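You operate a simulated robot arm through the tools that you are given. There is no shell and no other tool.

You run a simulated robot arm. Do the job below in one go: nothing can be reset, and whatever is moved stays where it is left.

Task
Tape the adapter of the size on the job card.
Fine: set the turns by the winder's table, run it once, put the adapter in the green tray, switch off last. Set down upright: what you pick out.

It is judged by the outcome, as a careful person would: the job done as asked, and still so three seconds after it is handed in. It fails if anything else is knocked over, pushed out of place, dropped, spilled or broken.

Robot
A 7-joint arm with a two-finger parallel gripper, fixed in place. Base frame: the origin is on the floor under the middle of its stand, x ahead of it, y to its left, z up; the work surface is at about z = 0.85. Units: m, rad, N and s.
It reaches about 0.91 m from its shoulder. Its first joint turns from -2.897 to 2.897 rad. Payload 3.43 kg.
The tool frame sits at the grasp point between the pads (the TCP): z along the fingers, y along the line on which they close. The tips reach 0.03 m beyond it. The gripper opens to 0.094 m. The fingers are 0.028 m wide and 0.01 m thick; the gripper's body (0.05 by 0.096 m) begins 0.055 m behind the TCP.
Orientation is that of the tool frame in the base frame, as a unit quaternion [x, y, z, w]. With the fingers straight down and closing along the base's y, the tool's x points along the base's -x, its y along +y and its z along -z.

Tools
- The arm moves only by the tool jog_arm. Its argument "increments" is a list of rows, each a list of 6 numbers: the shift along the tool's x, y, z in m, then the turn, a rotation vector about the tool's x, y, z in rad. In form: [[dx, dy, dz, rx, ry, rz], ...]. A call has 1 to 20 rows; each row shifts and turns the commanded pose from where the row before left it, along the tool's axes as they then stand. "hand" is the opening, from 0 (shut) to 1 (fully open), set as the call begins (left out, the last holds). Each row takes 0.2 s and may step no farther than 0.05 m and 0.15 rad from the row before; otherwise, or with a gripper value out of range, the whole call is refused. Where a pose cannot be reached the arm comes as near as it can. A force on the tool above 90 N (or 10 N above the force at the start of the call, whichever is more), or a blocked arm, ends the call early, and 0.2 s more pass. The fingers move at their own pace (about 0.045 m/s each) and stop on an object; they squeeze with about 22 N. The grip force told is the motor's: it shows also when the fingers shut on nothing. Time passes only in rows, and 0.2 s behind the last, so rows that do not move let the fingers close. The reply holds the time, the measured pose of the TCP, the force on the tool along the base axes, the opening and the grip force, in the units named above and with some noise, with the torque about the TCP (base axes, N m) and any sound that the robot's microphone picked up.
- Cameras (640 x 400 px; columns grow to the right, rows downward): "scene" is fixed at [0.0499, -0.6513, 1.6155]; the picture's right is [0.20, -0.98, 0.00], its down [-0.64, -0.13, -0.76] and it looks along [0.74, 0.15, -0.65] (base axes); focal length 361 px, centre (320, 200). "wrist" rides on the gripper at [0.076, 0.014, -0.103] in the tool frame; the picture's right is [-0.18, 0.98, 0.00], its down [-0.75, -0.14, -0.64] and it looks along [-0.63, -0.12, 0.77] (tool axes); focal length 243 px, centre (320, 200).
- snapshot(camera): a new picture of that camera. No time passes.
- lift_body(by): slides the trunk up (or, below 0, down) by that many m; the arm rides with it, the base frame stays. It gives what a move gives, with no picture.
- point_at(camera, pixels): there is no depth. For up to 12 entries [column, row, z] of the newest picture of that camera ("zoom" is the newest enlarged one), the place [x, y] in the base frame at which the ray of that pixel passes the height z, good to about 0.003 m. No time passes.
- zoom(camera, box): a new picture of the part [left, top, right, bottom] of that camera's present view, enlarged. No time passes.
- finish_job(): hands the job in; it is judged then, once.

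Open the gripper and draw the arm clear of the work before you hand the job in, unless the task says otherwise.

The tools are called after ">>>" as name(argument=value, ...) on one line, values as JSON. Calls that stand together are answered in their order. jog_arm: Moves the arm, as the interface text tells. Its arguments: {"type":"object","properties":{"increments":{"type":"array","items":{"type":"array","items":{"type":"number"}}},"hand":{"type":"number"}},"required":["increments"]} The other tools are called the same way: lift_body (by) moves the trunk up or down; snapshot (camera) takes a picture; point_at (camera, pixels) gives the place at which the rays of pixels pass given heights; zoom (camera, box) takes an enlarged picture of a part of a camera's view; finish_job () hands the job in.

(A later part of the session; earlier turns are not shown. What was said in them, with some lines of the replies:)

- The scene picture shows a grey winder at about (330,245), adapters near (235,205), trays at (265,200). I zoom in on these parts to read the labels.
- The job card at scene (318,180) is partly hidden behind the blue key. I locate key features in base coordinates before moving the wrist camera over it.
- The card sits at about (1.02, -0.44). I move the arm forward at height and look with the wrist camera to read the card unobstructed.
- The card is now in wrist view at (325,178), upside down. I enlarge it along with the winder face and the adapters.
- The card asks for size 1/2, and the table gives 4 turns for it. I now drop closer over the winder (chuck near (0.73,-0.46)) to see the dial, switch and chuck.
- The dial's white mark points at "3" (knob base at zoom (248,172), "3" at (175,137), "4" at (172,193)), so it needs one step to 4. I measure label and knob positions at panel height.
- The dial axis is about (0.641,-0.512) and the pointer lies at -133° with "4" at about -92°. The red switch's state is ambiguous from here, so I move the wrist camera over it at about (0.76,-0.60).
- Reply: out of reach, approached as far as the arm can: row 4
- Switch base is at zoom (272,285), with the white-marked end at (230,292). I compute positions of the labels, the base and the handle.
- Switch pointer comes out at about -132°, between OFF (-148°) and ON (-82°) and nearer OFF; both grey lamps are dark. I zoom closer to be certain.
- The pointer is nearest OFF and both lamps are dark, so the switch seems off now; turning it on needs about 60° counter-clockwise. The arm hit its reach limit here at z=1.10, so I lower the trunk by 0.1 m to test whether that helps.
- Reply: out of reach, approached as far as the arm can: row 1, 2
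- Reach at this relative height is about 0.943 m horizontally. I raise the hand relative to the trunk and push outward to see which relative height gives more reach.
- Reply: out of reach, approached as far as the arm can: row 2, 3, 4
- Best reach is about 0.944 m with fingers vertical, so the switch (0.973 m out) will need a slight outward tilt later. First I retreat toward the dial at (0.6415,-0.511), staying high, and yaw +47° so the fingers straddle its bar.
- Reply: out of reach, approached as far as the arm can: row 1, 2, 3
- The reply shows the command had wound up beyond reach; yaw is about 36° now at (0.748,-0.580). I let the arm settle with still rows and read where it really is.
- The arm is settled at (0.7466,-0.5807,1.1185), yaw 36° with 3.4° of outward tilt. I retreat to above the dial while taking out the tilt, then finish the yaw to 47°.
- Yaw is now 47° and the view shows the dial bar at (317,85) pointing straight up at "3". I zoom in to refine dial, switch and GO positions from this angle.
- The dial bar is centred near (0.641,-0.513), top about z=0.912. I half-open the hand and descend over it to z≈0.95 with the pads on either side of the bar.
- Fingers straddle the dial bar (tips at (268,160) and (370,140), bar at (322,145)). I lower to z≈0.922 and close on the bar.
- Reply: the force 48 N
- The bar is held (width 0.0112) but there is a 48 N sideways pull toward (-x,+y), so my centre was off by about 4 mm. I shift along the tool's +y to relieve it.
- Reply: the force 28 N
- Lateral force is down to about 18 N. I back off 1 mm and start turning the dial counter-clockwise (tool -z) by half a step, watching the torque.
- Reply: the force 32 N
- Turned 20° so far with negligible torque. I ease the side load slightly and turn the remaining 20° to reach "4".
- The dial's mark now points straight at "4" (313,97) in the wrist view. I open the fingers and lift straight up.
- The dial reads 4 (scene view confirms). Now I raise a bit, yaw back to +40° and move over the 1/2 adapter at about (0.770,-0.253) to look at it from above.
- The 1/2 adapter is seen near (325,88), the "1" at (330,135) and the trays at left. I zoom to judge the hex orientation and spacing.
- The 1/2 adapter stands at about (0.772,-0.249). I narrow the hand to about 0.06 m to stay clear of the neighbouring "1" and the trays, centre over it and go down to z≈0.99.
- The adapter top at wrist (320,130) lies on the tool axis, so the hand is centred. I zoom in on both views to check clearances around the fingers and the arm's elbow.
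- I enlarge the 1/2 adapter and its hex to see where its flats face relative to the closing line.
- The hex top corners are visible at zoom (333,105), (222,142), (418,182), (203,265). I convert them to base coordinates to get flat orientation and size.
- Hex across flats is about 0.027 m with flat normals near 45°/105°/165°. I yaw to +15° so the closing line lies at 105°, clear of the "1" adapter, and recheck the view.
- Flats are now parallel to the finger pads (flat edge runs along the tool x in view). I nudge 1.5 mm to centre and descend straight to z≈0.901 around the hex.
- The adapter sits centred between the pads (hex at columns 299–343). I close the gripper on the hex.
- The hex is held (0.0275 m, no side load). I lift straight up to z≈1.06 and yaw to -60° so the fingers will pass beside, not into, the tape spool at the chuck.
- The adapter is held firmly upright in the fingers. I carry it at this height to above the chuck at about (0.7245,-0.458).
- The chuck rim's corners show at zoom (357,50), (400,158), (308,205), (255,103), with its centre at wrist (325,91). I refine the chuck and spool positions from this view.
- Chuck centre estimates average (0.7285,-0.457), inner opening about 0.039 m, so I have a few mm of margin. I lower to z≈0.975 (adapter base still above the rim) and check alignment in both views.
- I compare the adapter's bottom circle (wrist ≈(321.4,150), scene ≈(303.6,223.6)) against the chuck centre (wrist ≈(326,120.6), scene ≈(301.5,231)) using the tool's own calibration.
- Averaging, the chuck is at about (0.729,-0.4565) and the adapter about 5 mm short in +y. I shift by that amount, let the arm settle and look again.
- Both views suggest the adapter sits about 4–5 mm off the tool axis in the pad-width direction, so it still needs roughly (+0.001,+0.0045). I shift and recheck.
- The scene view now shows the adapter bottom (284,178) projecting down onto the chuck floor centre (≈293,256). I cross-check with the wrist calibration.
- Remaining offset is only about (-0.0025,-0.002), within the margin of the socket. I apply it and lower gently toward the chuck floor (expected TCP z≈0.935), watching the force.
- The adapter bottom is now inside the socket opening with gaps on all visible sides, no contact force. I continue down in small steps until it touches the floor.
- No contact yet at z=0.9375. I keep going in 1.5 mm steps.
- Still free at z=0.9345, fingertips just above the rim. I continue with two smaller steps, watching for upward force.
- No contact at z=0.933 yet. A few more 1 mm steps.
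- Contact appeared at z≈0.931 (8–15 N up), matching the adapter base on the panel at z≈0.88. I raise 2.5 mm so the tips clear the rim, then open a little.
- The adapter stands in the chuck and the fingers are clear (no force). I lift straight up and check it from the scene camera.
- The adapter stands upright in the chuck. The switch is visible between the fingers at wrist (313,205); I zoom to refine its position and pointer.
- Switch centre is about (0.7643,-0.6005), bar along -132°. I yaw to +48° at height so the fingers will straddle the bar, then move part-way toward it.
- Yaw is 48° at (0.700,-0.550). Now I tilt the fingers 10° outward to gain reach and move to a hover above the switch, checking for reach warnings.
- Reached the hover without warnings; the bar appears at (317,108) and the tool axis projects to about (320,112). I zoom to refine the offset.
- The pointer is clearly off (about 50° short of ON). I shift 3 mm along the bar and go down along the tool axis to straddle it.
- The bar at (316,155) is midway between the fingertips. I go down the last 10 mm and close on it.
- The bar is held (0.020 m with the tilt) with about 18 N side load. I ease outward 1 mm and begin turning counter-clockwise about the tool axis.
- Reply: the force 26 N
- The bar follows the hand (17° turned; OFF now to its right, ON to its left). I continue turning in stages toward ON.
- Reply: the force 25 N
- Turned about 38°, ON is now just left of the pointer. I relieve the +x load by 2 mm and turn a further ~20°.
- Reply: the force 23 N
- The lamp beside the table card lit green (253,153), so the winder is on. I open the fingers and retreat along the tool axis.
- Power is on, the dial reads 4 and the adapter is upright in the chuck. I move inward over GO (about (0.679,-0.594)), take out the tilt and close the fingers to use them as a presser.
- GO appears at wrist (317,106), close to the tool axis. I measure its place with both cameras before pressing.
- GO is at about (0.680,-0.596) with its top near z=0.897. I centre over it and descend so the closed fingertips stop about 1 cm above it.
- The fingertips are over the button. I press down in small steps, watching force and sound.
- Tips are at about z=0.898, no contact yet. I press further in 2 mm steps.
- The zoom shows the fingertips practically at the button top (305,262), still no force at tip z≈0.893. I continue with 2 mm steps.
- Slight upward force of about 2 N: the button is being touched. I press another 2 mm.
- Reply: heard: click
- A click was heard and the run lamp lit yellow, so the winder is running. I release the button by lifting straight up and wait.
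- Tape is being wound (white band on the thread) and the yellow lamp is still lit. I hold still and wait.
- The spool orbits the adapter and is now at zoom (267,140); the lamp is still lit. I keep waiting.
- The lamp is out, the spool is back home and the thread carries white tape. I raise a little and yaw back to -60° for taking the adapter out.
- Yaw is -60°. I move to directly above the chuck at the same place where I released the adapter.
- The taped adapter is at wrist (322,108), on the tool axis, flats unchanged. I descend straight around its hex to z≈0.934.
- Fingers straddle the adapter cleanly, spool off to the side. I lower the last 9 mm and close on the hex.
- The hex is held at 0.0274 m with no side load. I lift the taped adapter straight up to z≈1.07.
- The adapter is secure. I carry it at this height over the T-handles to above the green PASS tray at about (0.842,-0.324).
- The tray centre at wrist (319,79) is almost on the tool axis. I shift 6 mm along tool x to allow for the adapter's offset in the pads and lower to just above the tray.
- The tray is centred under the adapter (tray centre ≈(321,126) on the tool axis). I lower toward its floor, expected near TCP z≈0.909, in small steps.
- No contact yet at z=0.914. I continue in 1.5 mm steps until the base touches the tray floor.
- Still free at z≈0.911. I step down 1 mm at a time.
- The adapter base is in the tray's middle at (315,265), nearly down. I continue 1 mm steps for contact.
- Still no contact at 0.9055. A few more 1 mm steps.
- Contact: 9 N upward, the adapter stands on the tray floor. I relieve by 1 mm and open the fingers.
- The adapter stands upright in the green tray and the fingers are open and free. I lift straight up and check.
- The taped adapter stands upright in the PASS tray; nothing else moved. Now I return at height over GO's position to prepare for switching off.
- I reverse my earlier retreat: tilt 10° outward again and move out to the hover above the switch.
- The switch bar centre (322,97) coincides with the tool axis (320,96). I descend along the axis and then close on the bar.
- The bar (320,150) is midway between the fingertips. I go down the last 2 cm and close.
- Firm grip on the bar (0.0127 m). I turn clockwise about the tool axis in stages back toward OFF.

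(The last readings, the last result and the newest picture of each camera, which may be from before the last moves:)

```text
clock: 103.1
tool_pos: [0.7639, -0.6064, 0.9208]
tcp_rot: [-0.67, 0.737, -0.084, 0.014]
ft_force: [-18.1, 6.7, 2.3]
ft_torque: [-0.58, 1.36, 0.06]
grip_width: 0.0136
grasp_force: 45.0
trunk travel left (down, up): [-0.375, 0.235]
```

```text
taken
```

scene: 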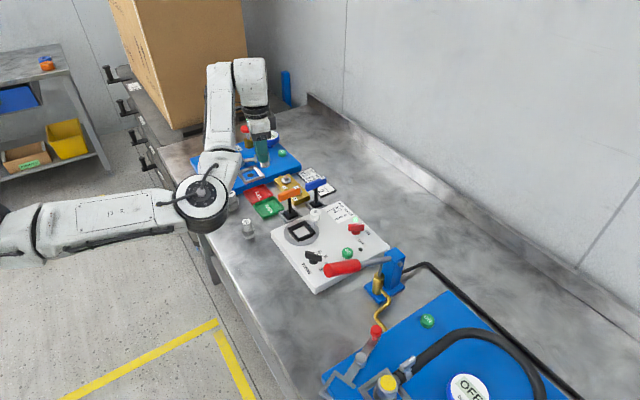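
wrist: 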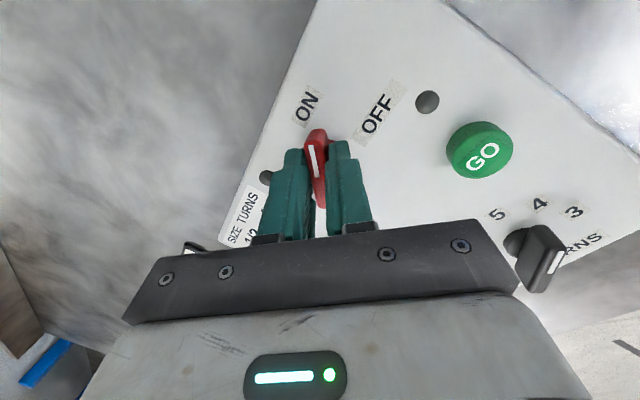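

The power lamp has gone out already. I ease the -x load and keep turning to the full OFF position.

>>> jog_arm(increments=[[0, 0.0015, 0, 0, 0, 0.06], [0, 0, 0, 0, 0, 0.12], [0, 0, 0, 0, 0, 0.12], [0, 0, 0, 0, 0, 0]])

>>> jog_arm(increments=[[0, 0.0005, 0, 0, 0, 0.1], [0, 0, 0, 0, 0, 0.1], [0, 0, 0, 0, 0, 0.08], [0, 0, 0, 0, 0, 0]])

>>> snapshot(camera="wrist")

```text
clock: 104.1
tool_pos: [0.7625, -0.6059, 0.9194]
tcp_rot: [-0.552, 0.829, -0.081, 0.027]
ft_force: [-21.6, 7.3, 5.6]
ft_torque: [-0.29, 1.58, 0.04]
grip_width: 0.014
grasp_force: 44.8
trunk travel left (down, up): [-0.375, 0.235]
```

```text
clock: 105.1
tool_pos: [0.7634, -0.6044, 0.9201]
tcp_rot: [-0.43, 0.899, -0.074, 0.038]
ft_force: [-27.7, 11.9, -0.6]
ft_torque: [-0.21, 1.98, 0.01]
grip_width: 0.0137
grasp_force: 45.4
trunk travel left (down, up): [-0.375, 0.235]
```

```text
taken
```

wrist: 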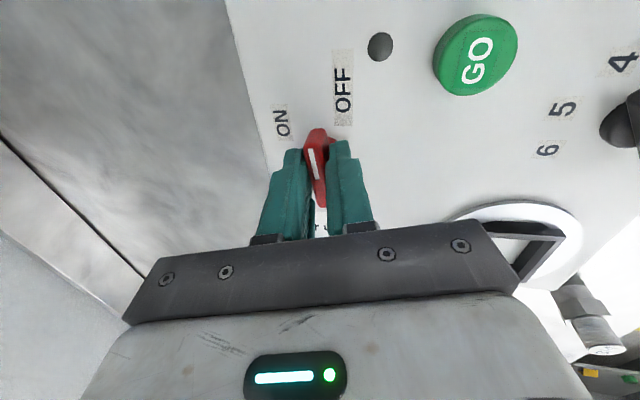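

Yaw is 51° (OFF was at 48°). I turn the last few degrees.

>>> jog_arm(increments=[[0, 0.001, 0, 0, 0, 0.06], [0, 0, 0, 0, 0, 0.02], [0, 0, 0, 0, 0, 0]])

>>> snapshot(camera="wrist")

```text
clock: 105.9
tool_pos: [0.7618, -0.6053, 0.9221]
tcp_rot: [-0.396, 0.915, -0.073, 0.04]
ft_force: [-27.4, 10.6, -2.4]
ft_torque: [-0.02, 1.96, 0.04]
grip_width: 0.0138
grasp_force: 45.2
trunk travel left (down, up): [-0.375, 0.235]
```

```text
taken
```

wrist: 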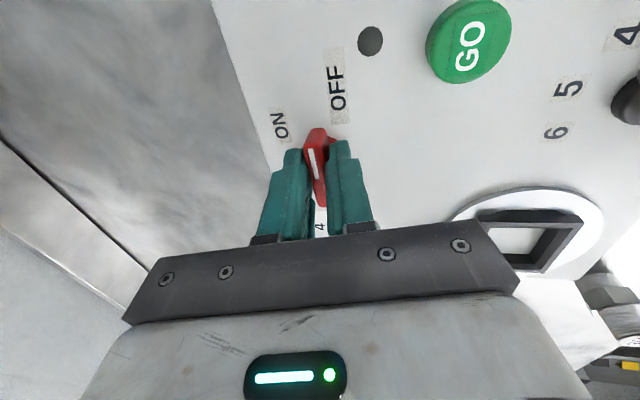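

The bar is back at its original OFF angle (yaw ≈47°) and the lamps are dark. I open the fingers and withdraw along the tool axis.

>>> jog_arm(increments=[[0, 0, 0, 0, 0, 0], [0, 0, 0, 0, 0, 0], [0, 0, 0, 0, 0, 0], [0, 0, -0.03, 0, 0, 0], [0, 0, -0.04, 0, 0, 0], [0, 0, -0.04, 0, 0, 0], [0, 0, 0, 0, 0, 0]], hand=0.5)

>>> snapshot(camera="wrist")

>>> zoom(camera="scene", box=[280, 180, 400, 280])

```text
clock: 107.5
tool_pos: [0.7496, -0.5928, 1.0274]
tcp_rot: [-0.396, 0.914, -0.075, 0.042]
ft_force: [-0.6, -0.3, -2.1]
ft_torque: [0.0, 0.02, -0.01]
grip_width: 0.0469
grasp_force: 0.1
trunk travel left (down, up): [-0.375, 0.235]
```

```text
taken
```

wrist: 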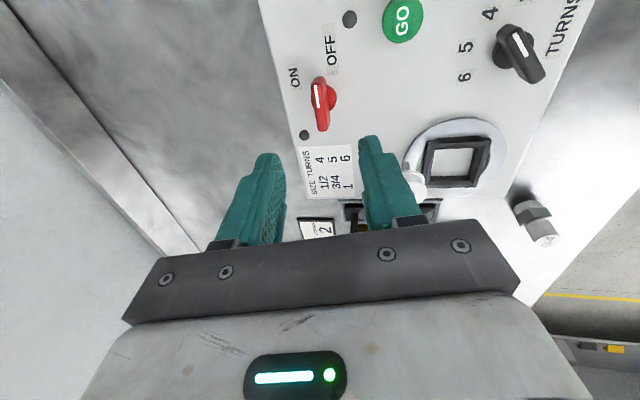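

```text
4.00 times, centred on (340, 230) of scene
```

zoom: 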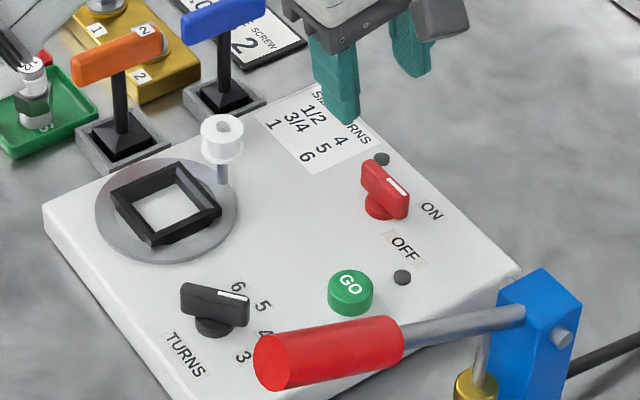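

Switch at OFF with both lamps dark, dial at 4, adapter in the tray. I draw the arm back inward and up, taking out the tilt, clear of the work.

>>> jog_arm(increments=[[0, 0.01, -0.045, 0, 0, 0], [0, 0.03, -0.035, 0, 0, 0], [0, 0.04, -0.025, 0, 0, 0], [0, 0.04, -0.02, -0.0871, 0.0058, 0], [0, 0.04, -0.02, -0.0871, 0.0058, 0], [0, 0.04, -0.01, 0, 0, 0], [0, 0.03, 0, 0, 0, 0], [0, 0, 0, 0, 0, 0]])

>>> snapshot(camera="scene")

>>> snapshot(camera="wrist")

```text
clock: 109.3
tool_pos: [0.5665, -0.4235, 1.157]
tcp_rot: [-0.398, 0.917, 0.003, 0.0]
ft_force: [0.1, -0.4, 0.5]
ft_torque: [-0.01, -0.01, 0.04]
grip_width: 0.0472
grasp_force: 0.1
trunk travel left (down, up): [-0.375, 0.235]
```

```text
taken
```

scene: 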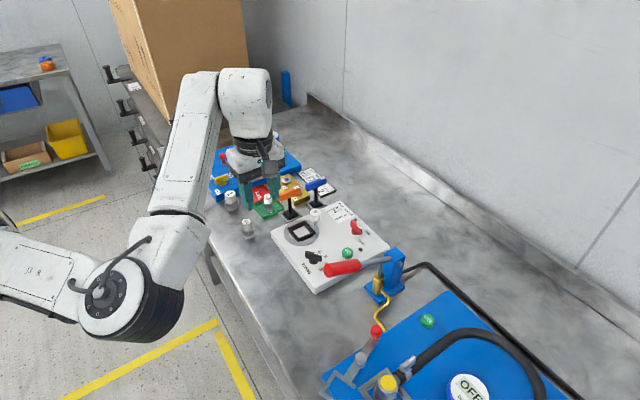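

```text
taken
```

wrist: 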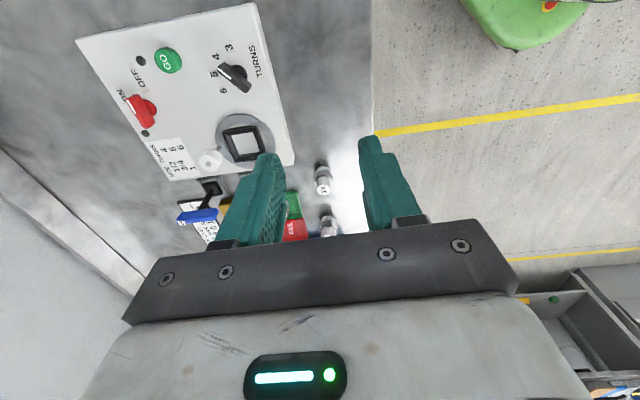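

The arm is clear above. I take enlarged final looks at the tray, the remaining adapters and the winder.

>>> zoom(camera="scene", box=[210, 160, 330, 250])

>>> zoom(camera="scene", box=[270, 190, 410, 300])

>>> zoom(camera="wrist", box=[110, 40, 200, 140])

```text
4.44 times, centred on (270, 205) of scene
```

zoom: 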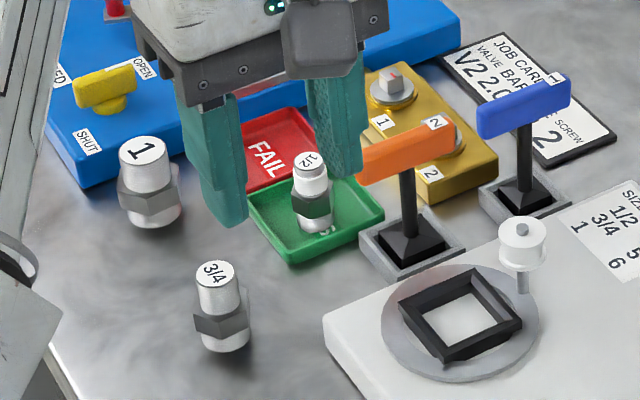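

```text
3.64 times, centred on (340, 245) of scene
```

zoom: 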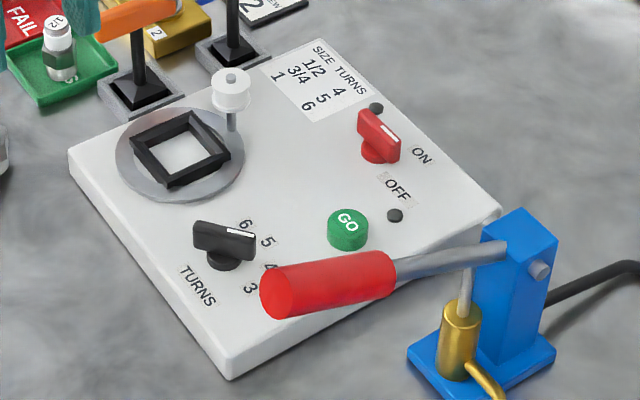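

```text
4.00 times, centred on (155, 90) of wrist
```

zoom: 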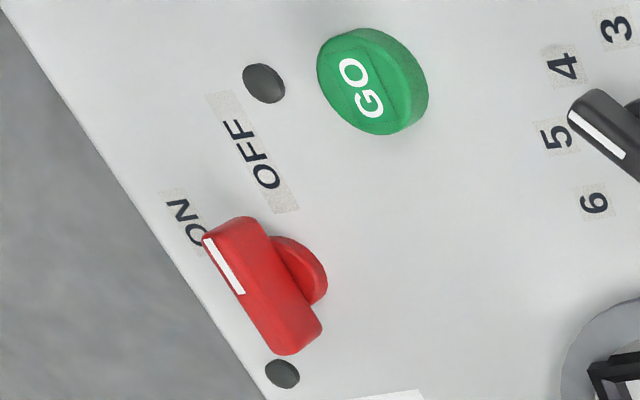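

All is in order: 1/2 adapter taped and upright in the PASS tray, the other adapters standing, switch OFF with lamps dark. I open the gripper fully and stand still before handing in.

>>> jog_arm(increments=[[0, 0, -0.03, 0, 0, 0], [0, 0, 0, 0, 0, 0], [0, 0, 0, 0, 0, 0], [0, 0, 0, 0, 0, 0]], hand=1)

```text
clock: 110.3
tool_pos: [0.5672, -0.4243, 1.1882]
tcp_rot: [-0.398, 0.917, 0.002, 0.002]
ft_force: [0.2, -0.1, 0.3]
ft_torque: [-0.02, -0.01, 0.02]
grip_width: 0.0939
grasp_force: 0.0
trunk travel left (down, up): [-0.375, 0.235]
```

The gripper is open, the arm is clear at z≈1.19 and nothing is in contact. I hand the job in.

>>> finish_job()

```text
The job is handed in.
```

The 1/2 adapter is taped and standing upright in the green PASS tray, and I have handed the job in.

- **Size and turns:** the job card called for size 1/2. The winder's table gives 4 turns for that, so I moved the dial from 3 to 4.
- **Run:** I switched the winder on and pressed GO once. The run lamp came on, and I waited until it went out before taking the adapter out.
- **Switched off last:** after setting the adapter down I turned the switch back to OFF, and both lamps are dark.
- **Everything else:** the 3/4 and 1 adapters are still standing, and nothing else looked moved in the final pictures. The gripper is open and the arm is clear of the work.
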